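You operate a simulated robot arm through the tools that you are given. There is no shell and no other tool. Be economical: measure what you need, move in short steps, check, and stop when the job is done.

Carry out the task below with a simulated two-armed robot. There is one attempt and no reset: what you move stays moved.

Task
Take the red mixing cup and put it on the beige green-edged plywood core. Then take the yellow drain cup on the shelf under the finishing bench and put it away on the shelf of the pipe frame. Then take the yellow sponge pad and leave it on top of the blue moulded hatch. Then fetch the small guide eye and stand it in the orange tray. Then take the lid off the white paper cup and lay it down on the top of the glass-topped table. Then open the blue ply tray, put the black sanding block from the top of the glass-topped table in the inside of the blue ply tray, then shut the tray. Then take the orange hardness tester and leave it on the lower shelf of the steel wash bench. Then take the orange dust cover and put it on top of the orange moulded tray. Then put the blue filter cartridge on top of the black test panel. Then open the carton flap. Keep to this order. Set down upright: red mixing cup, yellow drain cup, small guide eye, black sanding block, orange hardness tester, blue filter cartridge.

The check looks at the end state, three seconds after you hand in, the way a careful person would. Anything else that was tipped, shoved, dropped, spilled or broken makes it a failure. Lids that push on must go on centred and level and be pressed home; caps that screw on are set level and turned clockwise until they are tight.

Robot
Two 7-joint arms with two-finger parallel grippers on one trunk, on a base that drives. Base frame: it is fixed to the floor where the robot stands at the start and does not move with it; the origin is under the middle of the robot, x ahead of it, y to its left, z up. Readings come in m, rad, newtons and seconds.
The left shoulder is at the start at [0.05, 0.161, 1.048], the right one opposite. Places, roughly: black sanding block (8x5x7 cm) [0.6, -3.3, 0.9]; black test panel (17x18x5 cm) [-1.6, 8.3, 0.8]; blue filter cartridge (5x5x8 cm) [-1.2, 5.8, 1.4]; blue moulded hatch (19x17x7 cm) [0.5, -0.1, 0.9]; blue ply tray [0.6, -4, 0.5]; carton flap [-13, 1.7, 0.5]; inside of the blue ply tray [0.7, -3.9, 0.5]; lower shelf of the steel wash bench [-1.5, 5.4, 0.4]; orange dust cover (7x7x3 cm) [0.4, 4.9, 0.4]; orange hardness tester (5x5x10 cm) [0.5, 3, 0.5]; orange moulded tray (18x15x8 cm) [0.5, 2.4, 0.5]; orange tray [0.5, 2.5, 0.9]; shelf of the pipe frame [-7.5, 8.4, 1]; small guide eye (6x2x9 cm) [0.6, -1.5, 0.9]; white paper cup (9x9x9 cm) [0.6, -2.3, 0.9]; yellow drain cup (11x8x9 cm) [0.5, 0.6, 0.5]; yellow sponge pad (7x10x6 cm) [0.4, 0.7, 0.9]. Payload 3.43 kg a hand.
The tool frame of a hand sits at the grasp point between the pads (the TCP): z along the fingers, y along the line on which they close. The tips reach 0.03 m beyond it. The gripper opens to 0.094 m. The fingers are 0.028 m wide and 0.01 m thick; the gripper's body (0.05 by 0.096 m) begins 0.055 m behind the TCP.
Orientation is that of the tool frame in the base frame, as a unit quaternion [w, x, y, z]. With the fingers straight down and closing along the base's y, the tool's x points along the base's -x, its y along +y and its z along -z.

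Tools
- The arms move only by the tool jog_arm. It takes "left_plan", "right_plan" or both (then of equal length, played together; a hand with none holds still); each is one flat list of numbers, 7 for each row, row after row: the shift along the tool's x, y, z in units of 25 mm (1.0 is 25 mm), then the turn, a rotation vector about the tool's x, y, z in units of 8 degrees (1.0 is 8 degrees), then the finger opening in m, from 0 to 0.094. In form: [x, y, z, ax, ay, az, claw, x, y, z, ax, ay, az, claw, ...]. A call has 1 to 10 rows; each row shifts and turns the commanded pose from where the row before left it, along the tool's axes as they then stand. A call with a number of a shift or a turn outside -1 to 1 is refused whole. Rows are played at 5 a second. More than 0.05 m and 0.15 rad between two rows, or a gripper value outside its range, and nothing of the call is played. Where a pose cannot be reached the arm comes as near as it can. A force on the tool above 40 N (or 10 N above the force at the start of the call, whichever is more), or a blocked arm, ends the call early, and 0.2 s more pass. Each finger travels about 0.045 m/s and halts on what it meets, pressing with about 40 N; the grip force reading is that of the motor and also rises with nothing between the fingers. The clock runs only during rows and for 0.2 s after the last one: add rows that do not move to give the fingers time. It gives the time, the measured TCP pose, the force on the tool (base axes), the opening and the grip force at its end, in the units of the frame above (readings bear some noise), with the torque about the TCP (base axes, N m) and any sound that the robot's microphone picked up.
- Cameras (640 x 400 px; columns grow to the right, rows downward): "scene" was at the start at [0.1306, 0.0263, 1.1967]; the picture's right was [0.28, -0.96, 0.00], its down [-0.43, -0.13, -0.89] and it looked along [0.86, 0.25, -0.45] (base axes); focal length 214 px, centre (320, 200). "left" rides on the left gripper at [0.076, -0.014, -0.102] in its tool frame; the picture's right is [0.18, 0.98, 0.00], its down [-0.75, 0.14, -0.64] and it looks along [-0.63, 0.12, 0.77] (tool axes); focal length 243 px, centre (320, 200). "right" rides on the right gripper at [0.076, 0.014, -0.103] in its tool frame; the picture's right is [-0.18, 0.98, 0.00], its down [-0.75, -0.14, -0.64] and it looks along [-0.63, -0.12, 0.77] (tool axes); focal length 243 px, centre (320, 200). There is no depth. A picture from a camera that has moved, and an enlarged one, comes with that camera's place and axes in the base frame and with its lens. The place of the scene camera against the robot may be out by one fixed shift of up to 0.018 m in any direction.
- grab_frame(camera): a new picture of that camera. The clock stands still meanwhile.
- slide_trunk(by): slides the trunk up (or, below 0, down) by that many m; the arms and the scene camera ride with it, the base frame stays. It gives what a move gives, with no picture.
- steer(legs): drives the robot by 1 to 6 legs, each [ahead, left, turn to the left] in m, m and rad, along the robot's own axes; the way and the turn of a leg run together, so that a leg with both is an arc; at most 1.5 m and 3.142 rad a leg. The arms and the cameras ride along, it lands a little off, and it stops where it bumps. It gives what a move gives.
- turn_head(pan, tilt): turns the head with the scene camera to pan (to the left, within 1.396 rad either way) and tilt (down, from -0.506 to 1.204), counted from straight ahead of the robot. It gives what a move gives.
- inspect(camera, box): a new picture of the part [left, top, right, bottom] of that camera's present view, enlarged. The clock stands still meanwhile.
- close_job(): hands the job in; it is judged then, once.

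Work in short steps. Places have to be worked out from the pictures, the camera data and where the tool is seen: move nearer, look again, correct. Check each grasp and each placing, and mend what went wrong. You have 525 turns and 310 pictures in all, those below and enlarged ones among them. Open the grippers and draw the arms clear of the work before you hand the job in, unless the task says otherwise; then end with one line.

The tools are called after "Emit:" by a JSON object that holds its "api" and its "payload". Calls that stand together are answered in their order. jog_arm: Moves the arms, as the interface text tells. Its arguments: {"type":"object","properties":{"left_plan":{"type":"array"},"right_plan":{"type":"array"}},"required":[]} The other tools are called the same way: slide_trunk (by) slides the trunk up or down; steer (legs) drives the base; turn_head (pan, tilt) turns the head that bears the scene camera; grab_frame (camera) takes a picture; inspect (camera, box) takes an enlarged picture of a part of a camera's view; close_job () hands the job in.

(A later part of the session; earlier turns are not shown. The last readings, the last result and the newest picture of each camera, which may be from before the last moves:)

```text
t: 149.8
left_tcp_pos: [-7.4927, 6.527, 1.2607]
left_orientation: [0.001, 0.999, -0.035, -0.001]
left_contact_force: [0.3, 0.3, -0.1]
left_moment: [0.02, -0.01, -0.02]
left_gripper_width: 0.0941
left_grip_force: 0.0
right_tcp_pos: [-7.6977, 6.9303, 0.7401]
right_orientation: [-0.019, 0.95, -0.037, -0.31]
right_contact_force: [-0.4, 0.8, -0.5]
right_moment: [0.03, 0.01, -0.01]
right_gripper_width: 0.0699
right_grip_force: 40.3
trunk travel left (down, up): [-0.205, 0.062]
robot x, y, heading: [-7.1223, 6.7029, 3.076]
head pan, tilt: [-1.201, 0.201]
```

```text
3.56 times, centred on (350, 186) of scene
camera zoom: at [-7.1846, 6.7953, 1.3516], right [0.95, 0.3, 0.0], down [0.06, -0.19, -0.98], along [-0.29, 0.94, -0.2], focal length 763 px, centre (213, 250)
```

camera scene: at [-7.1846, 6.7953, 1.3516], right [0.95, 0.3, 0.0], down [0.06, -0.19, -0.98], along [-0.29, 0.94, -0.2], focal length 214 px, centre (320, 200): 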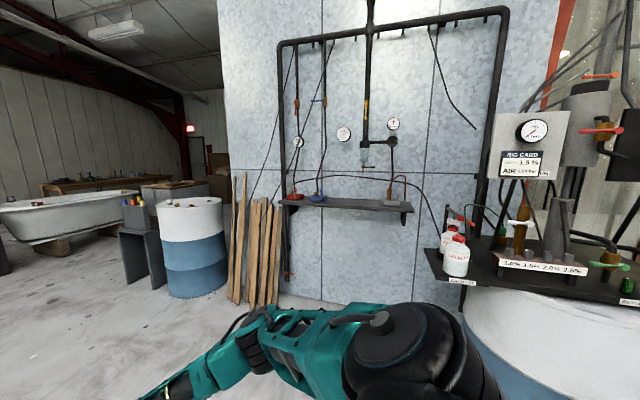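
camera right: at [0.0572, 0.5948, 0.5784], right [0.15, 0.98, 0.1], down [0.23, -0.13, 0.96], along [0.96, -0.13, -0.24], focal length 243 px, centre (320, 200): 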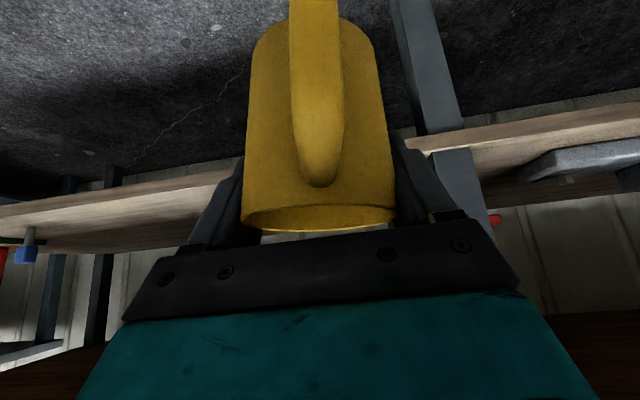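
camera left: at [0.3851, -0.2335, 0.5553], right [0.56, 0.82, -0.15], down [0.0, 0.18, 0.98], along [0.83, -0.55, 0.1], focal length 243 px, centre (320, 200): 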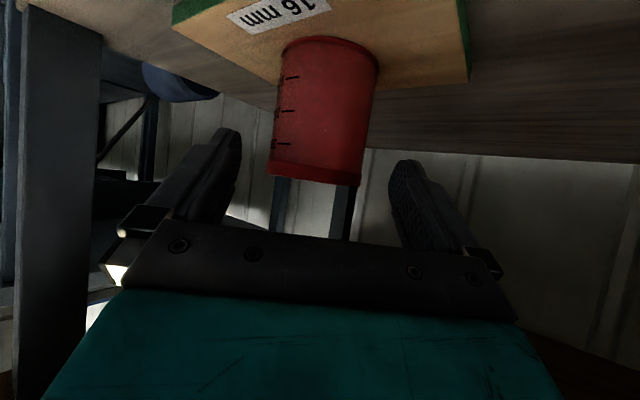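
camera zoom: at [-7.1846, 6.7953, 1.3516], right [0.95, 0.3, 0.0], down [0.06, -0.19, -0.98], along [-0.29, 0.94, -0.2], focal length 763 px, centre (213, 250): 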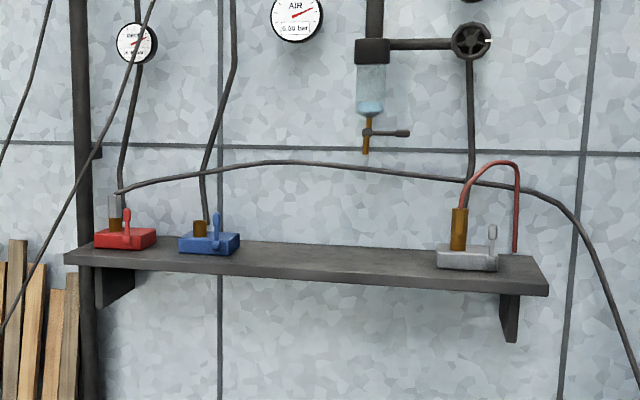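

The shelf's free span is between the blue device (x≈−7.67) and the grey one (x≈−7.14). I'll raise the cup to shelf height here first, then see the arm's shape.

Emit:
{"api": "slide_trunk", "payload": {"by": 0.06}}

Emit:
{"api": "jog_arm", "payload": {"right_plan": [-0.59, 0, -0.807, 0, 0, 0, 0.05, -0.59, 0, -0.807, 0, 0, 0, 0.05, -0.59, 0, -0.807, 0, 0, 0, 0.05, -0.59, 0, -0.807, 0, 0, 0, 0.05, -0.59, 0, -0.807, 0, 0, 0, 0.05, -0.59, 0, -0.807, 0, 0, 0, 0.05, -0.59, 0, -0.807, 0, 0, 0, 0.05, -0.59, 0, -0.807, 0, 0, 0, 0.05, -0.59, 0, -0.807, 0, 0, 0, 0.05, -0.59, 0, -0.807, 0, 0, 0, 0.05]}}

Emit:
{"api": "turn_head", "payload": {"pan": -0.5, "tilt": 0.5}}

Emit:
{"api": "grab_frame", "payload": {"camera": "scene"}}

```text
t: 150.8
left_tcp_pos: [-7.4928, 6.5268, 1.3205]
left_orientation: [0.003, 0.999, -0.035, -0.002]
left_contact_force: [-0.4, -0.1, 0.0]
left_moment: [0.0, 0.0, 0.0]
left_gripper_width: 0.0942
left_grip_force: 0.1
right_tcp_pos: [-7.6989, 6.9306, 0.7991]
right_orientation: [-0.019, 0.95, -0.038, -0.31]
right_contact_force: [0.2, -0.2, -1.2]
right_moment: [0.01, 0.0, 0.01]
right_gripper_width: 0.0701
right_grip_force: 39.9
trunk travel left (down, up): [-0.265, 0.002]
robot x, y, heading: [-7.1199, 6.7076, 3.077]
head pan, tilt: [-1.201, 0.201]
```

```text
t: 153.0
left_tcp_pos: [-7.4917, 6.5271, 1.3216]
left_orientation: [0.002, 0.999, -0.035, -0.003]
left_contact_force: [0.1, -0.3, 0.2]
left_moment: [0.0, -0.01, -0.01]
left_gripper_width: 0.0939
left_grip_force: 0.0
right_tcp_pos: [-7.6973, 6.9252, 1.0497]
right_orientation: [-0.019, 0.95, -0.037, -0.311]
right_contact_force: [-0.1, 0.9, -0.7]
right_moment: [0.05, 0.06, 0.0]
right_gripper_width: 0.07
right_grip_force: 39.8
trunk travel left (down, up): [-0.265, 0.002]
robot x, y, heading: [-7.1211, 6.7006, 3.075]
head pan, tilt: [-1.201, 0.201]
```

```text
t: 154.1
left_tcp_pos: [-7.4925, 6.5267, 1.3203]
left_orientation: [0.002, 0.999, -0.035, -0.002]
left_contact_force: [0.0, 0.1, 0.2]
left_moment: [0.02, 0.02, -0.04]
left_gripper_width: 0.0937
left_grip_force: 0.1
right_tcp_pos: [-7.6985, 6.9258, 1.0483]
right_orientation: [-0.018, 0.95, -0.037, -0.31]
right_contact_force: [0.3, 0.9, -0.1]
right_moment: [0.04, -0.03, 0.02]
right_gripper_width: 0.0702
right_grip_force: 39.9
trunk travel left (down, up): [-0.265, 0.002]
robot x, y, heading: [-7.1167, 6.7007, 3.073]
head pan, tilt: [-0.499, 0.499]
```

```text
258 pictures are left
camera scene: at [-7.2333, 6.7553, 1.384], right [0.54, 0.84, 0.0], down [0.4, -0.26, -0.88], along [-0.74, 0.47, -0.48], focal length 214 px, centre (320, 200)
```

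scene: 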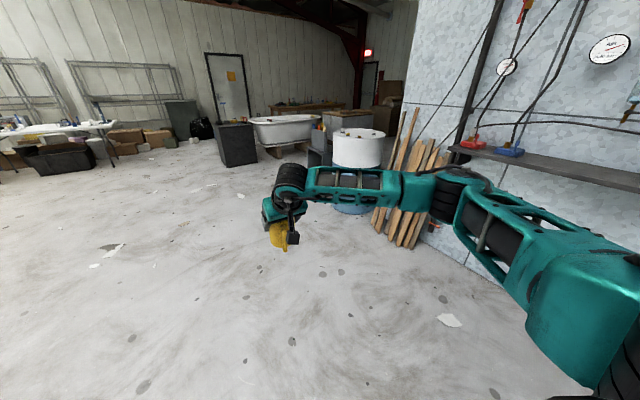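

The elbow sits high (z≈1.2), which should clear the rig on the right. I'll raise the cup 7 cm more, turn north, and approach to 30 cm short.

Emit:
{"api": "jog_arm", "payload": {"right_plan": [-0.59, 0, -0.807, 0, 0, 0, 0.05, -0.59, 0, -0.807, 0, 0, 0, 0.05, -0.59, 0, -0.807, 0, 0, 0, 0.05]}}

Emit:
{"api": "steer", "payload": {"legs": [[0, 0, -1.502], [0, 0.54, 0], [0.75, 0, 0]]}}

Emit:
{"api": "turn_head", "payload": {"pan": -0.2, "tilt": 0.45}}

Emit:
{"api": "grab_frame", "payload": {"camera": "scene"}}

Emit:
{"api": "grab_frame", "payload": {"camera": "right"}}

```text
t: 154.9
left_tcp_pos: [-7.4922, 6.526, 1.3219]
left_orientation: [0.002, 0.999, -0.035, -0.002]
left_contact_force: [-0.1, 0.3, 0.5]
left_moment: [-0.01, 0.0, 0.0]
left_gripper_width: 0.094
left_grip_force: 0.1
right_tcp_pos: [-7.699, 6.9247, 1.1256]
right_orientation: [-0.019, 0.95, -0.038, -0.309]
right_contact_force: [-1.0, -0.1, -0.7]
right_moment: [0.0, 0.03, 0.0]
right_gripper_width: 0.0697
right_grip_force: 40.0
trunk travel left (down, up): [-0.265, 0.002]
robot x, y, heading: [-7.1234, 6.7018, 3.079]
head pan, tilt: [-0.499, 0.499]
```

```text
t: 165.3
left_tcp_pos: [-7.9075, 7.7986, 1.3209]
left_orientation: [0.0, 0.723, -0.691, -0.002]
left_contact_force: [-0.6, 0.2, 0.0]
left_moment: [-0.03, 0.04, 0.01]
left_gripper_width: 0.094
left_grip_force: 0.0
right_tcp_pos: [-7.5343, 8.0468, 1.1249]
right_orientation: [-0.22, 0.684, -0.66, -0.22]
right_contact_force: [-0.3, 0.2, 0.0]
right_moment: [0.0, 0.02, 0.05]
right_gripper_width: 0.0697
right_grip_force: 40.2
trunk travel left (down, up): [-0.265, 0.002]
robot x, y, heading: [-7.6888, 7.446, 1.619]
head pan, tilt: [-0.499, 0.499]
```

```text
t: 166.1
left_tcp_pos: [-7.9072, 7.7959, 1.3204]
left_orientation: [0.0, 0.722, -0.691, -0.003]
left_contact_force: [0.3, -0.7, 0.1]
left_moment: [0.01, 0.04, 0.02]
left_gripper_width: 0.094
left_grip_force: 0.0
right_tcp_pos: [-7.5333, 8.048, 1.1257]
right_orientation: [-0.221, 0.683, -0.66, -0.219]
right_contact_force: [0.6, 0.2, -0.8]
right_moment: [0.03, 0.04, 0.02]
right_gripper_width: 0.0696
right_grip_force: 40.2
trunk travel left (down, up): [-0.265, 0.002]
robot x, y, heading: [-7.6868, 7.4453, 1.623]
head pan, tilt: [-0.201, 0.45]
```

```text
257 pictures are left
camera scene: at [-7.6741, 7.5775, 1.3884], right [0.99, -0.15, 0.0], down [-0.07, -0.43, -0.9], along [0.14, 0.89, -0.44], focal length 214 px, centre (320, 200)
```

scene: 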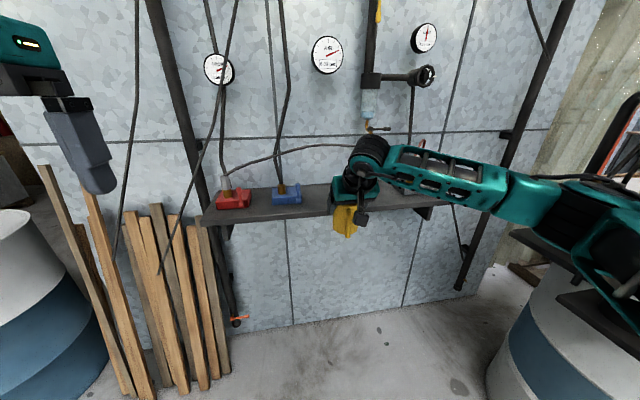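

```text
256 pictures are left
camera right: at [-7.5451, 7.9246, 1.1637], right [-0.99, 0.12, 0.1], down [0.12, 0.23, 0.96], along [0.09, 0.97, -0.24], focal length 243 px, centre (320, 200)
```

right: 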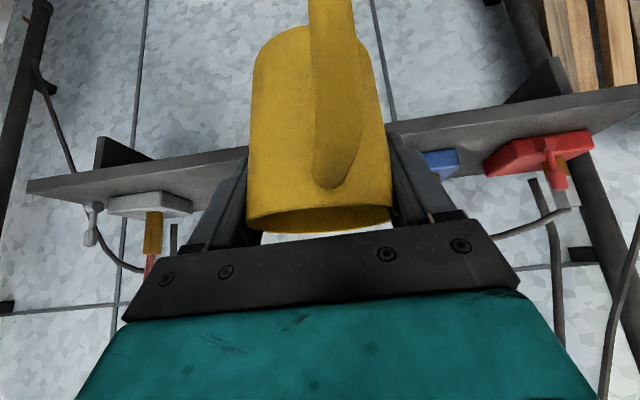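

Triangulating the red device gives a shelf top at z≈1.0, with the device front at y≈8.34. I'll zoom in for the shelf edge.

Emit:
{"api": "inspect", "payload": {"camera": "scene", "box": [190, 150, 450, 260]}}

Emit:
{"api": "inspect", "payload": {"camera": "right", "box": [380, 60, 640, 240]}}

```text
2.46 times, centred on (320, 205) of scene
camera zoom: at [-7.6741, 7.5775, 1.3884], right [0.99, -0.15, 0.0], down [-0.07, -0.43, -0.9], along [0.14, 0.89, -0.44], focal length 528 px, centre (320, 188)
```

zoom: 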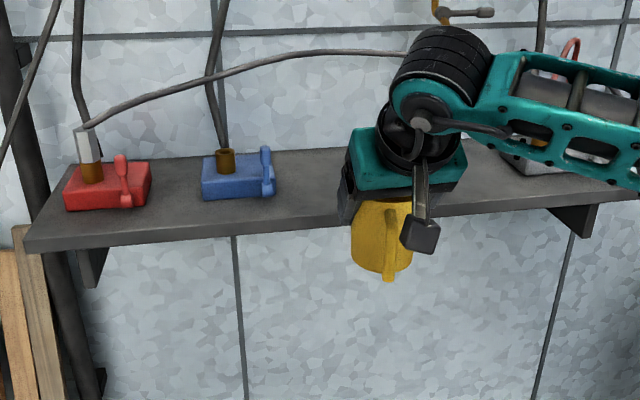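

```text
2.22 times, centred on (510, 150) of right
camera zoom: at [-7.5451, 7.9246, 1.1637], right [-0.99, 0.12, 0.1], down [0.12, 0.23, 0.96], along [0.09, 0.97, -0.24], focal length 539 px, centre (-102, 311)
```

zoom: 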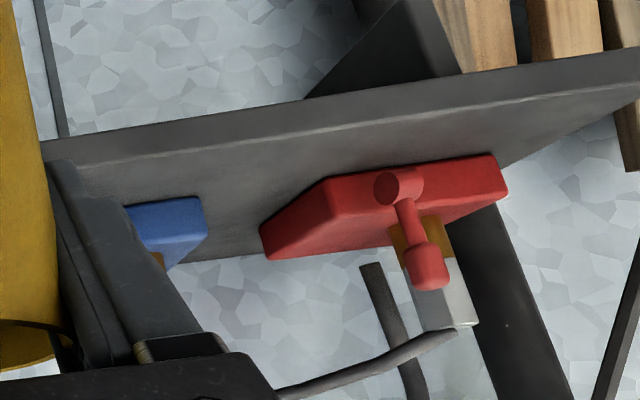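

The shelf top spans y≈8.26–8.52. The target cup spot is (−7.48, 8.37), and the cable attaches behind the devices, above the rear of the shelf. I'll advance most of the way.

Emit:
{"api": "steer", "payload": {"legs": [[0.2, -0.02, -0.05]]}}

Emit:
{"api": "grab_frame", "payload": {"camera": "scene"}}

Emit:
{"api": "grab_frame", "payload": {"camera": "right"}}

```text
t: 167.8
left_tcp_pos: [-7.8741, 8.0136, 1.32]
left_orientation: [0.0, -0.705, 0.71, 0.002]
left_contact_force: [0.0, 0.3, 0.5]
left_moment: [-0.03, 0.02, 0.0]
left_gripper_width: 0.0938
left_grip_force: 0.0
right_tcp_pos: [-7.4897, 8.2461, 1.1252]
right_orientation: [0.226, -0.667, 0.677, 0.212]
right_contact_force: [0.3, -0.1, -0.5]
right_moment: [0.0, 0.02, 0.01]
right_gripper_width: 0.0698
right_grip_force: 40.0
trunk travel left (down, up): [-0.265, 0.002]
robot x, y, heading: [-7.676, 7.6573, 1.568]
head pan, tilt: [-0.201, 0.45]
```

```text
253 pictures are left
camera scene: at [-7.6521, 7.7837, 1.3884], right [0.98, -0.2, 0.0], down [-0.09, -0.43, -0.9], along [0.18, 0.88, -0.44], focal length 214 px, centre (320, 200)
```

scene: 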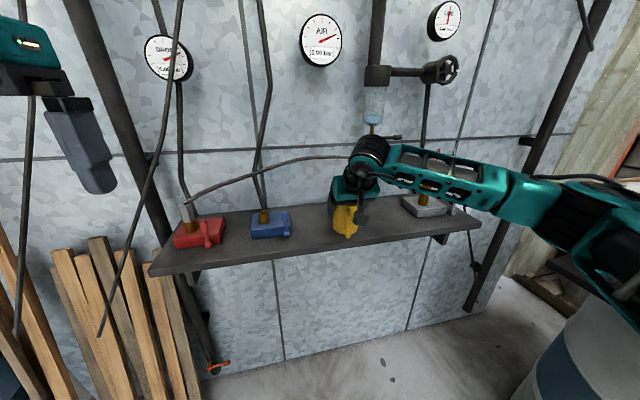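

```text
252 pictures are left
camera right: at [-7.5059, 8.1235, 1.1634], right [-0.98, 0.17, 0.1], down [0.13, 0.23, 0.96], along [0.14, 0.96, -0.25], focal length 243 px, centre (320, 200)
```

right: 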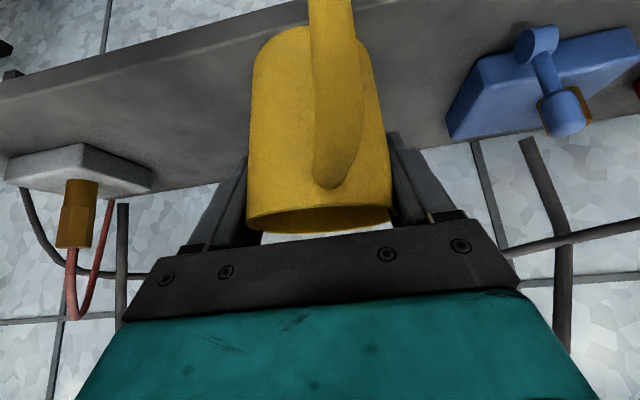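

Aligned between the blue and grey devices. Advancing 0.115 m.

Emit:
{"api": "steer", "payload": {"legs": [[0.115, 0, 0]]}}

Emit:
{"api": "jog_arm", "payload": {"right_plan": [0.3, 0, 0.4, 0, 0, 0, 0.05, 0.3, 0, 0.4, 0, 0, 0, 0.05, 0.18, 0, 0.24, 0, 0, 0, 0.05, 0, 0, 0, 0, 0, 0, 0.05]}}

Emit:
{"api": "grab_frame", "payload": {"camera": "scene"}}

Emit:
{"api": "grab_frame", "payload": {"camera": "right"}}

```text
t: 169.0
left_tcp_pos: [-7.8733, 8.1263, 1.3204]
left_orientation: [0.0, -0.705, 0.71, 0.002]
left_contact_force: [0.5, 0.0, -0.5]
left_moment: [-0.03, 0.03, 0.01]
left_gripper_width: 0.0939
left_grip_force: 0.0
right_tcp_pos: [-7.4873, 8.3567, 1.1253]
right_orientation: [0.225, -0.668, 0.677, 0.213]
right_contact_force: [0.8, 0.3, -0.7]
right_moment: [0.01, 0.03, -0.01]
right_gripper_width: 0.07
right_grip_force: 40.0
trunk travel left (down, up): [-0.265, 0.002]
robot x, y, heading: [-7.6752, 7.7618, 1.566]
head pan, tilt: [-0.201, 0.45]
```

```text
t: 170.0
left_tcp_pos: [-7.8722, 8.1243, 1.3212]
left_orientation: [0.0, -0.705, 0.71, 0.003]
left_contact_force: [-0.5, -0.2, -0.1]
left_moment: [0.01, 0.0, 0.02]
left_gripper_width: 0.0942
left_grip_force: 0.1
right_tcp_pos: [-7.4875, 8.3561, 1.0916]
right_orientation: [0.226, -0.667, 0.677, 0.214]
right_contact_force: [0.2, -0.5, -0.6]
right_moment: [-0.02, -0.03, -0.02]
right_gripper_width: 0.0697
right_grip_force: 40.0
trunk travel left (down, up): [-0.265, 0.002]
robot x, y, heading: [-7.6724, 7.7651, 1.563]
head pan, tilt: [-0.201, 0.45]
```

```text
251 pictures are left
camera scene: at [-7.6519, 7.8943, 1.3885], right [0.98, -0.2, 0.0], down [-0.09, -0.43, -0.9], along [0.18, 0.88, -0.44], focal length 214 px, centre (320, 200)
```

scene: 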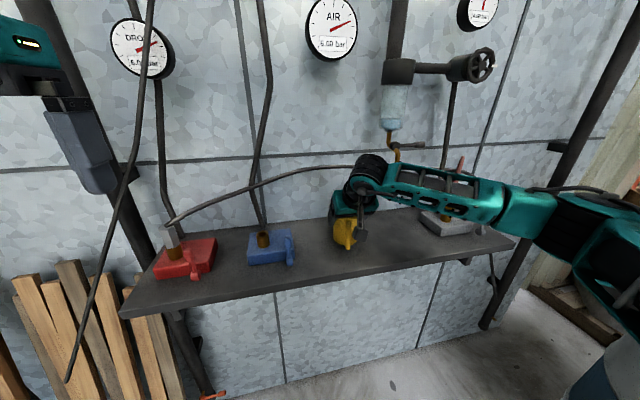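

```text
250 pictures are left
camera right: at [-7.5039, 8.2339, 1.1299], right [-0.98, 0.17, 0.1], down [0.13, 0.23, 0.96], along [0.14, 0.96, -0.24], focal length 243 px, centre (320, 200)
```

right: 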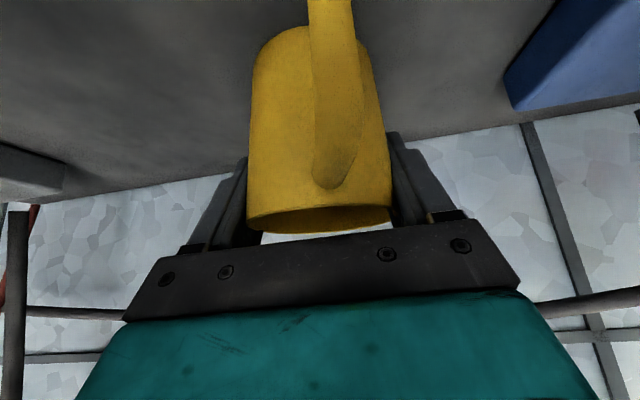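

The cup hovers about 1.5 cm above the shelf. Lowering in small steps until contact.

Emit:
{"api": "jog_arm", "payload": {"right_plan": [0.09, 0, 0.12, 0, 0, 0, 0.05, 0.09, 0, 0.12, 0, 0, 0, 0.05, 0.09, 0, 0.12, 0, 0, 0, 0.05, 0, 0, 0, 0, 0, 0, 0.05]}}

Emit:
{"api": "jog_arm", "payload": {"right_plan": [0.05, 0, 0.06, 0, 0, 0, 0.05, 0.05, 0, 0.06, 0, 0, 0, 0.05, 0.05, 0, 0.06, 0, 0, 0, 0.05]}}

```text
t: 171.0
left_tcp_pos: [-7.872, 8.1254, 1.3213]
left_orientation: [-0.001, -0.705, 0.709, 0.002]
left_contact_force: [-0.1, 0.5, -0.1]
left_moment: [-0.02, 0.0, -0.02]
left_gripper_width: 0.0939
left_grip_force: 0.1
right_tcp_pos: [-7.4868, 8.3541, 1.0808]
right_orientation: [0.226, -0.668, 0.676, 0.213]
right_contact_force: [0.6, -0.8, -0.1]
right_moment: [0.02, 0.01, 0.01]
right_gripper_width: 0.07
right_grip_force: 39.9
trunk travel left (down, up): [-0.265, 0.002]
robot x, y, heading: [-7.6744, 7.7612, 1.57]
head pan, tilt: [-0.201, 0.45]
```

```text
t: 171.8
left_tcp_pos: [-7.8731, 8.1244, 1.3208]
left_orientation: [-0.001, -0.705, 0.709, 0.002]
left_contact_force: [-0.3, 0.7, 0.0]
left_moment: [0.01, -0.04, 0.01]
left_gripper_width: 0.0939
left_grip_force: 0.1
right_tcp_pos: [-7.4868, 8.3549, 1.0759]
right_orientation: [0.226, -0.668, 0.676, 0.214]
right_contact_force: [-0.3, -0.4, -0.7]
right_moment: [0.0, 0.0, -0.01]
right_gripper_width: 0.0696
right_grip_force: 40.2
trunk travel left (down, up): [-0.265, 0.002]
robot x, y, heading: [-7.674, 7.7628, 1.562]
head pan, tilt: [-0.201, 0.45]
```

No contact yet at TCP z 1.076; continuing in small steps.

Emit:
{"api": "jog_arm", "payload": {"right_plan": [0.05, 0, 0.06, 0, 0, 0, 0.05, 0.05, 0, 0.06, 0, 0, 0, 0.05, 0.05, 0, 0.06, 0, 0, 0, 0.05, 0.05, 0, 0.06, 0, 0, 0, 0.05]}}

Emit:
{"api": "grab_frame", "payload": {"camera": "right"}}

```text
t: 172.8
left_tcp_pos: [-7.8729, 8.1251, 1.3202]
left_orientation: [-0.001, -0.705, 0.709, 0.003]
left_contact_force: [0.9, 0.0, 0.4]
left_moment: [0.01, -0.01, 0.01]
left_gripper_width: 0.0941
left_grip_force: 0.0
right_tcp_pos: [-7.4879, 8.3541, 1.0683]
right_orientation: [0.226, -0.667, 0.677, 0.214]
right_contact_force: [-0.1, 0.4, -0.6]
right_moment: [0.0, -0.03, -0.02]
right_gripper_width: 0.0696
right_grip_force: 39.7
trunk travel left (down, up): [-0.265, 0.002]
robot x, y, heading: [-7.6742, 7.7617, 1.57]
head pan, tilt: [-0.201, 0.45]
```

```text
249 pictures are left
camera right: at [-7.5048, 8.2323, 1.1062], right [-0.98, 0.17, 0.1], down [0.13, 0.23, 0.96], along [0.14, 0.96, -0.25], focal length 243 px, centre (320, 200)
```

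right: 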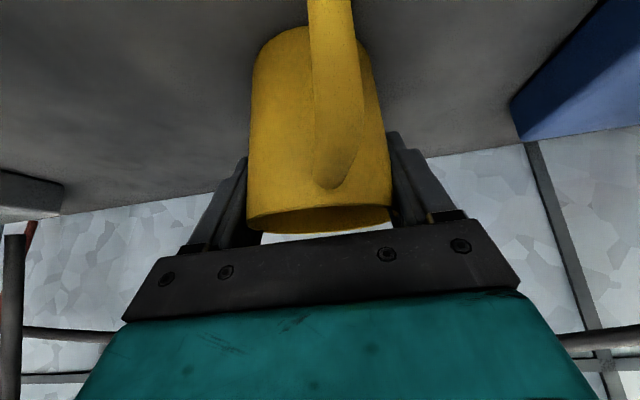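

Still no contact; shelf a bit lower than estimated. Continue.

Emit:
{"api": "jog_arm", "payload": {"right_plan": [0.05, 0, 0.06, 0, 0, 0, 0.05, 0.05, 0, 0.06, 0, 0, 0, 0.05, 0.05, 0, 0.06, 0, 0, 0, 0.05, 0.05, 0, 0.06, 0, 0, 0, 0.05]}}

Emit:
{"api": "jog_arm", "payload": {"right_plan": [0.05, 0, 0.06, 0, 0, 0, 0.05, 0.05, 0, 0.06, 0, 0, 0, 0.05, 0.05, 0, 0.06, 0, 0, 0, 0.05]}}

Emit:
{"api": "grab_frame", "payload": {"camera": "right"}}

```text
t: 173.8
left_tcp_pos: [-7.8744, 8.1222, 1.3221]
left_orientation: [0.001, -0.705, 0.709, 0.004]
left_contact_force: [0.0, -0.1, 0.1]
left_moment: [-0.01, 0.01, 0.01]
left_gripper_width: 0.0942
left_grip_force: 0.1
right_tcp_pos: [-7.4886, 8.3544, 1.0661]
right_orientation: [0.23, -0.665, 0.676, 0.217]
right_contact_force: [1.3, -2.0, 22.9]
right_moment: [-0.84, -0.41, -0.03]
right_gripper_width: 0.0697
right_grip_force: 40.5
trunk travel left (down, up): [-0.265, 0.002]
robot x, y, heading: [-7.6728, 7.7676, 1.57]
head pan, tilt: [-0.201, 0.45]
```

```text
t: 174.6
left_tcp_pos: [-7.874, 8.122, 1.3222]
left_orientation: [0.002, -0.705, 0.709, 0.003]
left_contact_force: [0.1, 0.2, -0.7]
left_moment: [0.0, 0.03, -0.03]
left_gripper_width: 0.0942
left_grip_force: 0.2
right_tcp_pos: [-7.4889, 8.3537, 1.0642]
right_orientation: [0.231, -0.665, 0.676, 0.22]
right_contact_force: [1.8, -0.2, 37.2]
right_moment: [-1.08, -0.43, 0.04]
right_gripper_width: 0.07
right_grip_force: 39.9
trunk travel left (down, up): [-0.265, 0.002]
robot x, y, heading: [-7.6713, 7.7636, 1.566]
head pan, tilt: [-0.201, 0.45]
```

```text
248 pictures are left
camera right: at [-7.5058, 8.2318, 1.1007], right [-0.98, 0.17, 0.1], down [0.14, 0.21, 0.97], along [0.14, 0.96, -0.23], focal length 243 px, centre (320, 200)
```

right: 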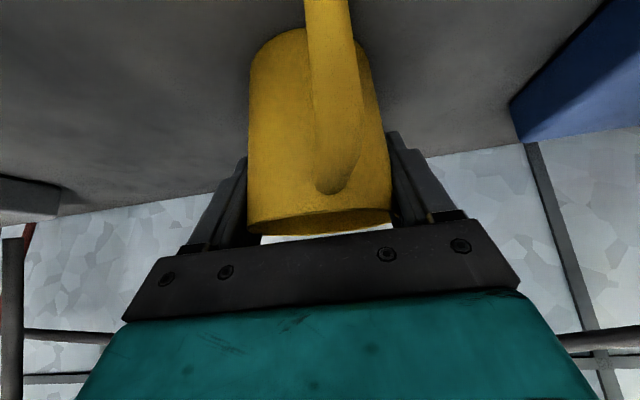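

Contact with 37 N of load, so I'll raise slightly to relieve it before releasing.

Emit:
{"api": "jog_arm", "payload": {"right_plan": [-0.12, 0, -0.16, 0, 0, 0, 0.05, -0.12, 0, -0.16, 0, 0, 0, 0.05, 0, 0, 0, 0, 0, 0, 0.05]}}

```text
t: 175.4
left_tcp_pos: [-7.874, 8.1236, 1.3209]
left_orientation: [0.0, -0.705, 0.71, 0.003]
left_contact_force: [0.2, 0.0, 0.0]
left_moment: [0.04, -0.01, -0.01]
left_gripper_width: 0.0939
left_grip_force: 0.0
right_tcp_pos: [-7.4891, 8.3539, 1.0626]
right_orientation: [0.225, -0.668, 0.677, 0.212]
right_contact_force: [-1.2, 2.8, 9.4]
right_moment: [0.14, -0.14, 0.07]
right_gripper_width: 0.0697
right_grip_force: 39.9
trunk travel left (down, up): [-0.265, 0.002]
robot x, y, heading: [-7.6735, 7.7634, 1.567]
head pan, tilt: [-0.201, 0.45]
```

9 N of seating force, orientation restored. Release and retreat along the tool axis.

Emit:
{"api": "jog_arm", "payload": {"right_plan": [-0.02, 0, -0.03, 0, 0, 0, 0.075, 0, 0, 0, 0, 0, 0, 0.094, 0, 0, 0, 0, 0, 0, 0.094, 0, 0, 0, 0, 0, 0, 0.094]}}

Emit:
{"api": "grab_frame", "payload": {"camera": "right"}}

```text
t: 176.4
left_tcp_pos: [-7.8734, 8.1243, 1.321]
left_orientation: [0.0, -0.704, 0.71, 0.003]
left_contact_force: [-0.4, -0.8, -0.1]
left_moment: [-0.06, 0.0, -0.01]
left_gripper_width: 0.0943
left_grip_force: 0.2
right_tcp_pos: [-7.4874, 8.354, 1.0662]
right_orientation: [0.226, -0.667, 0.677, 0.213]
right_contact_force: [-0.2, -0.3, -1.0]
right_moment: [-0.01, 0.01, 0.0]
right_gripper_width: 0.0943
right_grip_force: 0.0
trunk travel left (down, up): [-0.265, 0.002]
robot x, y, heading: [-7.673, 7.7655, 1.567]
head pan, tilt: [-0.201, 0.45]
```

```text
247 pictures are left
camera right: at [-7.5049, 8.2323, 1.1043], right [-0.98, 0.17, 0.1], down [0.13, 0.23, 0.96], along [0.14, 0.96, -0.24], focal length 243 px, centre (320, 200)
```

right: 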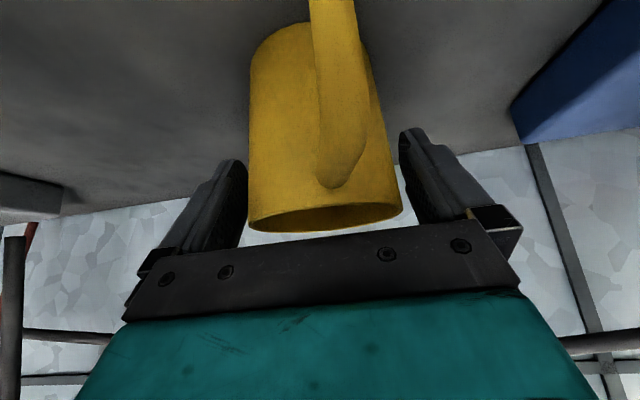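

Released; the cup stands. Retreat straight back slowly.

Emit:
{"api": "jog_arm", "payload": {"right_plan": [0, 0, -0.5, 0, 0, 0, 0.094, 0, 0, -0.6, 0, 0, 0, 0.094, 0, 0, -0.8, 0, 0, 0, 0.094, 0, 0, -0.8, 0, 0, 0, 0.094, 0, 0, -0.8, 0, 0, 0, 0.094]}}

Emit:
{"api": "grab_frame", "payload": {"camera": "right"}}

```text
t: 177.6
left_tcp_pos: [-7.8736, 8.1243, 1.3214]
left_orientation: [0.0, -0.705, 0.709, 0.003]
left_contact_force: [-0.8, -0.9, 0.1]
left_moment: [0.0, 0.0, 0.04]
left_gripper_width: 0.0942
left_grip_force: 0.0
right_tcp_pos: [-7.4912, 8.301, 1.1379]
right_orientation: [0.227, -0.667, 0.677, 0.212]
right_contact_force: [0.4, 0.1, -0.6]
right_moment: [0.01, 0.0, -0.02]
right_gripper_width: 0.0941
right_grip_force: 0.0
trunk travel left (down, up): [-0.265, 0.002]
robot x, y, heading: [-7.6765, 7.7637, 1.57]
head pan, tilt: [-0.201, 0.45]
```

```text
246 pictures are left
camera right: at [-7.5084, 8.1801, 1.1763], right [-0.98, 0.17, 0.1], down [0.13, 0.23, 0.96], along [0.14, 0.96, -0.24], focal length 243 px, centre (320, 200)
```

right: 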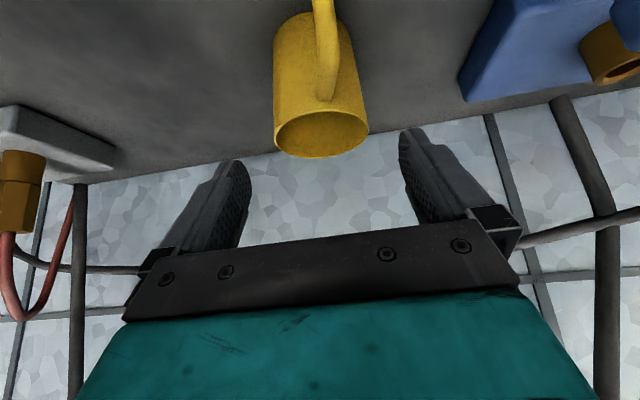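

The drain cup stands on the pipe-frame shelf. Now I'll return for the sponge pad: back up, turn east, and approach the bucket gap.

Emit:
{"api": "steer", "payload": {"legs": [[-1.0, 0, 0], [0, 0, -1.57], [1.3, 0.2, 0]]}}

Emit:
{"api": "turn_head", "payload": {"pan": 0, "tilt": 0.35}}

Emit:
{"api": "grab_frame", "payload": {"camera": "scene"}}

```text
t: 192.8
left_tcp_pos: [-6.0204, 7.137, 1.3219]
left_orientation: [0.001, 0.009, 1.0, 0.001]
left_contact_force: [-0.3, 0.3, 0.6]
left_moment: [-0.02, -0.02, -0.01]
left_gripper_width: 0.0942
left_grip_force: 0.1
right_tcp_pos: [-5.8464, 6.7537, 1.1364]
right_orientation: [0.311, 0.012, 0.95, -0.01]
right_contact_force: [0.4, -0.6, -0.2]
right_moment: [-0.02, -0.03, -0.03]
right_gripper_width: 0.0939
right_grip_force: 0.1
trunk travel left (down, up): [-0.265, 0.002]
robot x, y, heading: [-6.3819, 6.9406, -0.017]
head pan, tilt: [-0.201, 0.45]
```

```text
t: 193.6
left_tcp_pos: [-6.0201, 7.137, 1.3208]
left_orientation: [0.002, 0.009, 1.0, 0.001]
left_contact_force: [0.1, 0.7, -0.2]
left_moment: [-0.02, -0.01, 0.0]
left_gripper_width: 0.0941
left_grip_force: 0.1
right_tcp_pos: [-5.8473, 6.7538, 1.137]
right_orientation: [0.311, 0.012, 0.95, -0.01]
right_contact_force: [-0.4, -0.3, 0.2]
right_moment: [0.0, -0.03, -0.03]
right_gripper_width: 0.094
right_grip_force: 0.0
trunk travel left (down, up): [-0.265, 0.002]
robot x, y, heading: [-6.3875, 6.9412, -0.01]
head pan, tilt: [0.0, 0.351]
```

```text
245 pictures are left
camera scene: at [-6.2476, 6.9403, 1.3976], right [-0.02, -1.0, 0.0], down [-0.34, 0.01, -0.94], along [0.94, -0.02, -0.34], focal length 214 px, centre (320, 200)
```

scene: 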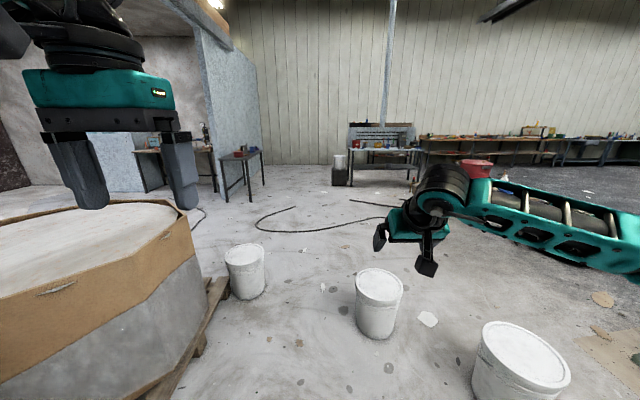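

The gap centre is y≈7.03. Pass through, continue east to x≈−2.4, then turn south.

Emit:
{"api": "steer", "payload": {"legs": [[1.2, 0.11, 0.01], [1.45, 0, 0], [1.32, 0, 0], [0, 0, -1.57]]}}

Emit:
{"api": "grab_frame", "payload": {"camera": "scene"}}

```text
t: 216.5
left_tcp_pos: [-2.1973, 6.7321, 1.3206]
left_orientation: [0.003, 0.704, 0.71, 0.0]
left_contact_force: [0.0, 0.3, 0.2]
left_moment: [-0.02, -0.04, -0.04]
left_gripper_width: 0.0939
left_grip_force: 0.1
right_tcp_pos: [-2.5772, 6.5485, 1.1376]
right_orientation: [0.215, 0.672, 0.672, -0.224]
right_contact_force: [0.6, 0.0, -0.2]
right_moment: [0.03, 0.0, 0.0]
right_gripper_width: 0.0941
right_grip_force: 0.2
trunk travel left (down, up): [-0.265, 0.002]
robot x, y, heading: [-2.4035, 7.0917, -1.564]
head pan, tilt: [0.0, 0.351]
```

```text
244 pictures are left
camera scene: at [-2.3976, 6.9569, 1.3977], right [-1.0, -0.01, 0.0], down [0.0, 0.34, -0.94], along [0.01, -0.94, -0.34], focal length 214 px, centre (320, 200)
```

scene: 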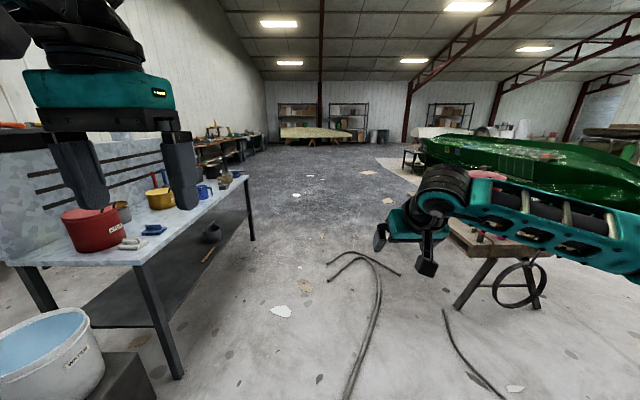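

The way south is clear along x≈−2.4. I'll drive south past the wash bench, then diagonally back toward the finishing bench and turn to face it.

Emit:
{"api": "steer", "payload": {"legs": [[1.5, 0, 0], [1.5, 0.05, 0], [1.2, 0.75, 0], [1.2, 0.75, 0], [0.4, 0.25, 0], [0, 0, 1.564]]}}

Emit:
{"api": "turn_head", "payload": {"pan": 0, "tilt": 0.45}}

Emit:
{"api": "grab_frame", "payload": {"camera": "scene"}}

```text
refused: leg 2 is longer than a leg can be; nothing moved
```

```text
t: 217.2
left_tcp_pos: [-2.1973, 6.7314, 1.3211]
left_orientation: [0.003, 0.704, 0.71, 0.0]
left_contact_force: [-1.3, -0.1, -0.4]
left_moment: [0.03, -0.03, 0.01]
left_gripper_width: 0.0941
left_grip_force: 0.0
right_tcp_pos: [-2.5763, 6.5487, 1.1383]
right_orientation: [0.215, 0.673, 0.671, -0.225]
right_contact_force: [-0.3, -0.3, -0.3]
right_moment: [0.0, -0.01, -0.02]
right_gripper_width: 0.0941
right_grip_force: 0.1
trunk travel left (down, up): [-0.265, 0.002]
robot x, y, heading: [-2.4036, 7.089, -1.565]
head pan, tilt: [0.0, 0.45]
```

```text
243 pictures are left
camera scene: at [-2.3975, 6.9582, 1.3885], right [-1.0, -0.01, 0.0], down [0.0, 0.43, -0.9], along [0.01, -0.9, -0.43], focal length 214 px, centre (320, 200)
```

scene: 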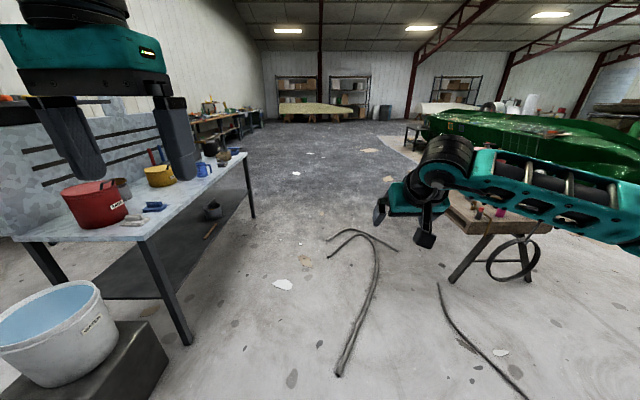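

The second leg was over the limit by a hair; resending.

Emit:
{"api": "steer", "payload": {"legs": [[1.5, 0, 0], [1.49, 0.05, 0], [1.2, 0.75, 0], [1.2, 0.75, 0], [0.4, 0.25, 0], [0, 0, 1.564]]}}

Emit:
{"api": "grab_frame", "payload": {"camera": "scene"}}

```text
t: 251.0
left_tcp_pos: [0.0237, 1.7078, 1.3208]
left_orientation: [0.001, -0.06, 0.998, 0.002]
left_contact_force: [-0.2, 0.1, 0.2]
left_moment: [-0.01, -0.02, -0.02]
left_gripper_width: 0.0938
left_grip_force: 0.2
right_tcp_pos: [0.2488, 1.3516, 1.1383]
right_orientation: [0.311, -0.053, 0.949, 0.011]
right_contact_force: [0.3, -0.4, -0.1]
right_moment: [0.02, 0.0, -0.01]
right_gripper_width: 0.0939
right_grip_force: 0.0
trunk travel left (down, up): [-0.265, 0.002]
robot x, y, heading: [-0.3084, 1.4612, 0.122]
head pan, tilt: [0.0, 0.45]
```

```text
242 pictures are left
camera scene: at [-0.1746, 1.4798, 1.3885], right [0.12, -0.99, 0.0], down [-0.43, -0.05, -0.9], along [0.89, 0.11, -0.44], focal length 214 px, centre (320, 200)
```

scene: 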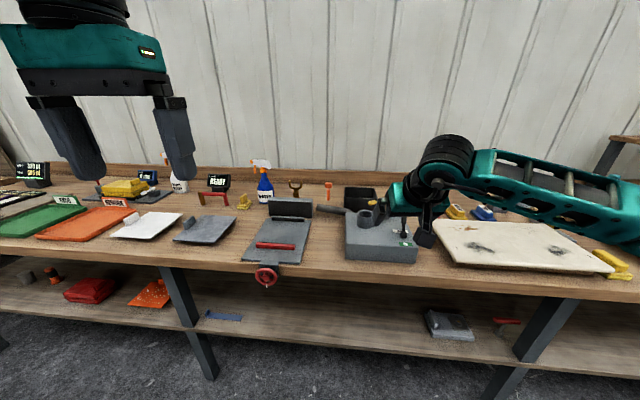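

There's some drift. I'll realign with the bench, move right to face the sponge, and tuck the right arm to a plain downward pose.

Emit:
{"api": "steer", "payload": {"legs": [[0, 0, -0.122], [-0.08, -0.95, 0]]}}

Emit:
{"api": "jog_arm", "payload": {"right_plan": [0.73, 0, -0.53, 0, 1, 0, 0.094, 0.79, 0, -0.42, 0, 1, 0, 0.094, 0.85, 0, -0.31, 0, 1, 0, 0.094, 0.88, 0, -0.19, 0, 1, 0, 0.094, 0.9, 0, -0.06, 0, 0.5, 0, 0.094, 0.9, 0, 0, 0, 0, 0, 0.094, 0.9, 0, 0, 0, 0, 0, 0.094, 0.9, 0, 0, 0, 0, 0, 0.094, 0, 0, 0, 0, 0, 0, 0.094]}}

Emit:
{"api": "slide_trunk", "payload": {"by": -0.16}}

Emit:
{"api": "turn_head", "payload": {"pan": 0.2, "tilt": 0.6}}

Emit:
{"api": "grab_frame", "payload": {"camera": "scene"}}

```text
t: 256.5
left_tcp_pos: [-0.0381, 0.718, 1.3208]
left_orientation: [0.001, 0.018, 1.0, 0.002]
left_contact_force: [-0.5, 0.4, 0.8]
left_moment: [0.04, 0.0, 0.02]
left_gripper_width: 0.0941
left_grip_force: 0.0
right_tcp_pos: [0.1278, 0.3309, 1.1367]
right_orientation: [0.31, 0.021, 0.95, -0.013]
right_contact_force: [0.0, 0.3, -0.5]
right_moment: [-0.03, -0.01, 0.01]
right_gripper_width: 0.0943
right_grip_force: 0.1
trunk travel left (down, up): [-0.265, 0.002]
robot x, y, heading: [-0.404, 0.5282, -0.037]
head pan, tilt: [0.0, 0.45]
```

```text
t: 258.5
left_tcp_pos: [-0.0382, 0.7171, 1.3215]
left_orientation: [0.002, 0.019, 1.0, 0.002]
left_contact_force: [0.7, -0.3, -0.1]
left_moment: [0.02, 0.02, -0.01]
left_gripper_width: 0.0939
left_grip_force: 0.1
right_tcp_pos: [-0.0532, 0.34, 1.1368]
right_orientation: [0.002, 0.025, 1.0, -0.006]
right_contact_force: [0.4, 0.2, 0.2]
right_moment: [-0.01, -0.01, 0.01]
right_gripper_width: 0.0944
right_grip_force: 0.0
trunk travel left (down, up): [-0.265, 0.002]
robot x, y, heading: [-0.4099, 0.53, -0.032]
head pan, tilt: [0.0, 0.45]
```

```text
t: 260.4
left_tcp_pos: [-0.0398, 0.7182, 1.1598]
left_orientation: [0.002, 0.019, 1.0, 0.001]
left_contact_force: [-0.6, 0.3, -1.1]
left_moment: [0.02, 0.0, 0.0]
left_gripper_width: 0.0938
left_grip_force: 0.0
right_tcp_pos: [-0.0526, 0.3408, 0.9758]
right_orientation: [0.002, 0.026, 1.0, -0.007]
right_contact_force: [-0.2, 1.2, -0.3]
right_moment: [-0.01, -0.02, 0.01]
right_gripper_width: 0.0939
right_grip_force: 0.1
trunk travel left (down, up): [-0.105, 0.162]
robot x, y, heading: [-0.4009, 0.5306, -0.035]
head pan, tilt: [0.0, 0.45]
```

```text
t: 261.1
left_tcp_pos: [-0.0391, 0.7168, 1.1603]
left_orientation: [0.002, 0.018, 1.0, 0.002]
left_contact_force: [0.2, -0.6, -0.1]
left_moment: [-0.01, 0.0, 0.03]
left_gripper_width: 0.0938
left_grip_force: 0.1
right_tcp_pos: [-0.0512, 0.3405, 0.9746]
right_orientation: [0.001, 0.025, 1.0, -0.006]
right_contact_force: [-1.1, 0.6, -0.8]
right_moment: [0.01, 0.06, -0.03]
right_gripper_width: 0.0941
right_grip_force: 0.0
trunk travel left (down, up): [-0.105, 0.162]
robot x, y, heading: [-0.4071, 0.5245, -0.039]
head pan, tilt: [0.201, 0.6]
```

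```text
241 pictures are left
camera scene: at [-0.2754, 0.5427, 1.2149], right [0.17, -0.99, 0.0], down [-0.56, -0.09, -0.83], along [0.81, 0.14, -0.56], focal length 214 px, centre (320, 200)
```

scene: 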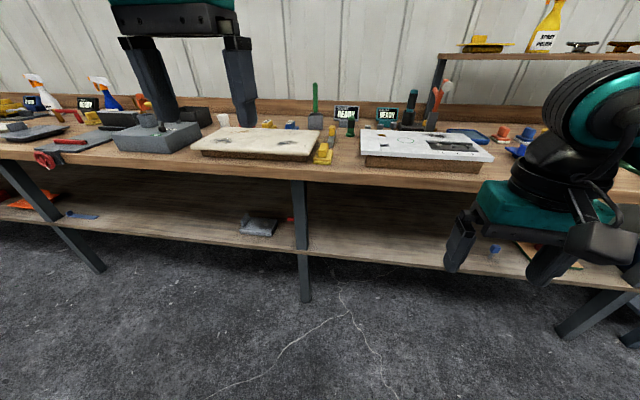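

The sponge is at about (323, 150). I'll raise the right hand for clearance and zoom in.

Emit:
{"api": "jog_arm", "payload": {"right_plan": [0, 0, -1, 0, 0, 0, 0.094, 0, 0, -1, 0, 0, 0, 0.094, 0, 0, -1, 0, 0, 0, 0.094, 0, 0, -1, 0, 0, 0, 0.094, 0, 0, -1, 0, 0, 0, 0.094, 0, 0, -1, 0, 0, 0, 0.094]}}

Emit:
{"api": "inspect", "payload": {"camera": "scene", "box": [280, 110, 380, 180]}}

```text
t: 262.5
left_tcp_pos: [-0.0398, 0.7177, 1.1611]
left_orientation: [0.003, 0.019, 1.0, 0.002]
left_contact_force: [-0.3, -0.1, 0.6]
left_moment: [-0.05, -0.01, -0.01]
left_gripper_width: 0.0938
left_grip_force: 0.1
right_tcp_pos: [-0.0534, 0.3417, 1.1282]
right_orientation: [0.001, 0.024, 1.0, -0.008]
right_contact_force: [-0.7, 0.1, 0.3]
right_moment: [0.0, 0.0, 0.0]
right_gripper_width: 0.0942
right_grip_force: 0.0
trunk travel left (down, up): [-0.105, 0.162]
robot x, y, heading: [-0.4069, 0.53, -0.043]
head pan, tilt: [0.201, 0.6]
```

```text
5.71 times, centred on (330, 145) of scene
camera zoom: at [-0.2756, 0.5429, 1.2149], right [0.17, -0.99, 0.0], down [-0.56, -0.09, -0.83], along [0.81, 0.14, -0.56], focal length 1226 px, centre (263, 514)
```

zoom: 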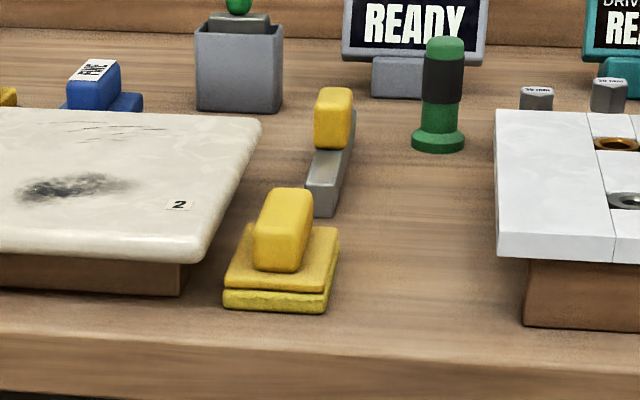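

The sponge pad is a base with a narrower handle block on top, near (0.48, 0.66). I'll drive forward and look with the left hand camera.

Emit:
{"api": "steer", "payload": {"legs": [[0.38, -0.05, 0.04]]}}

Emit:
{"api": "grab_frame", "payload": {"camera": "left"}}

```text
t: 264.9
left_tcp_pos: [0.3377, 0.6692, 1.1622]
left_orientation: [0.002, 0.007, 1.0, 0.002]
left_contact_force: [0.2, -0.1, -0.1]
left_moment: [-0.01, 0.0, -0.03]
left_gripper_width: 0.0938
left_grip_force: 0.0
right_tcp_pos: [0.3325, 0.2919, 1.1277]
right_orientation: [0.003, 0.012, 1.0, -0.006]
right_contact_force: [0.5, -0.3, 0.0]
right_moment: [-0.04, 0.02, 0.02]
right_gripper_width: 0.094
right_grip_force: 0.0
trunk travel left (down, up): [-0.105, 0.162]
robot x, y, heading: [-0.0266, 0.4697, -0.012]
head pan, tilt: [0.201, 0.6]
```

```text
239 pictures are left
camera left: at [0.2599, 0.6554, 1.263], right [-0.17, 0.99, 0.0], down [0.75, 0.13, 0.65], along [0.64, 0.11, -0.76], focal length 243 px, centre (320, 200)
```

left: 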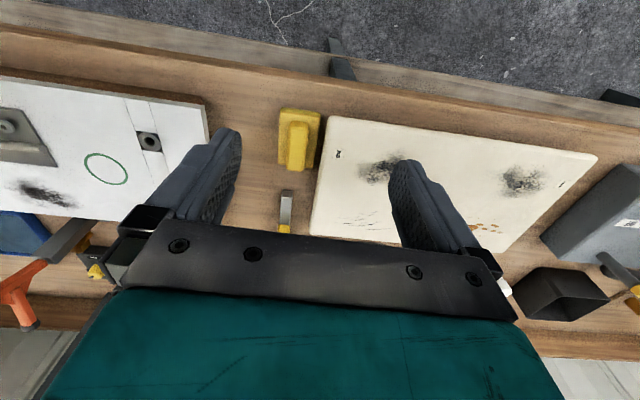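

The handle block is centred at about (0.445, 0.651) with its long axis along x. I'll move over it and descend to z≈1.0.

Emit:
{"api": "jog_arm", "payload": {"left_plan": [-0.72, -0.12, 1, 0, 0, 0, 0.07, -0.72, -0.12, 1, 0, 0, 0, 0.07, -0.72, -0.12, 1, 0, 0, 0, 0.07, -0.72, -0.12, 1, 0, 0, 0, 0.07, -0.72, -0.12, 1, 0, 0, 0, 0.07, -0.7, -0.12, 1, 0, 0, 0, 0.07, 0, 0, 0, 0, 0, 0, 0.07]}}

Emit:
{"api": "grab_frame", "payload": {"camera": "left"}}

```text
t: 266.5
left_tcp_pos: [0.4453, 0.652, 1.0116]
left_orientation: [0.003, 0.006, 1.0, 0.001]
left_contact_force: [0.0, 0.2, 0.5]
left_moment: [-0.01, 0.03, -0.02]
left_gripper_width: 0.07
left_grip_force: 0.1
right_tcp_pos: [0.3323, 0.2919, 1.1269]
right_orientation: [0.002, 0.013, 1.0, -0.007]
right_contact_force: [-0.1, -0.4, 0.2]
right_moment: [0.0, 0.02, 0.0]
right_gripper_width: 0.0941
right_grip_force: 0.2
trunk travel left (down, up): [-0.105, 0.162]
robot x, y, heading: [-0.0241, 0.4695, -0.01]
head pan, tilt: [0.201, 0.6]
```

```text
238 pictures are left
camera left: at [0.3681, 0.6376, 1.1135], right [-0.17, 0.99, 0.0], down [0.75, 0.13, 0.65], along [0.64, 0.11, -0.76], focal length 243 px, centre (320, 200)
```

left: 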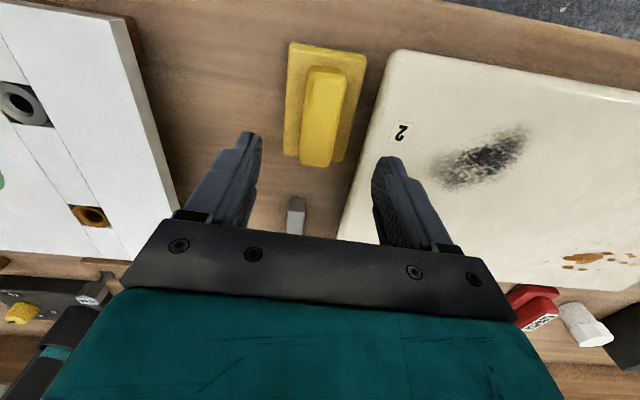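

Centred over the handle. The board edge is close on the +y side, so I'll narrow the opening to 52 mm and descend to z≈0.935.

Emit:
{"api": "jog_arm", "payload": {"left_plan": [0, 0, 0.8, 0, 0, 0, 0.052, 0, 0, 0.8, 0, 0, 0, 0.052, 0, 0, 0.8, 0, 0, 0, 0.052, 0, 0, 0.6, 0, 0, 0, 0.052, 0, 0, 0, 0, 0, 0, 0.052]}}

Emit:
{"api": "grab_frame", "payload": {"camera": "left"}}

```text
t: 267.7
left_tcp_pos: [0.4478, 0.6514, 0.937]
left_orientation: [0.003, 0.007, 1.0, 0.002]
left_contact_force: [-0.6, 0.4, 0.4]
left_moment: [-0.02, 0.01, -0.03]
left_gripper_width: 0.0519
left_grip_force: 0.1
right_tcp_pos: [0.3332, 0.2926, 1.1272]
right_orientation: [0.001, 0.013, 1.0, -0.005]
right_contact_force: [0.9, -0.4, 0.8]
right_moment: [0.02, 0.01, 0.02]
right_gripper_width: 0.094
right_grip_force: 0.1
trunk travel left (down, up): [-0.105, 0.162]
robot x, y, heading: [-0.0283, 0.4697, -0.01]
head pan, tilt: [0.201, 0.6]
```

```text
237 pictures are left
camera left: at [0.3695, 0.6379, 1.0387], right [-0.17, 0.99, 0.0], down [0.75, 0.13, 0.65], along [0.64, 0.11, -0.76], focal length 243 px, centre (320, 200)
```

left: 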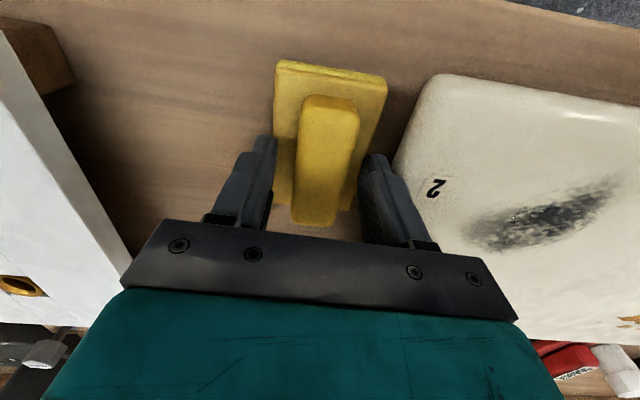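

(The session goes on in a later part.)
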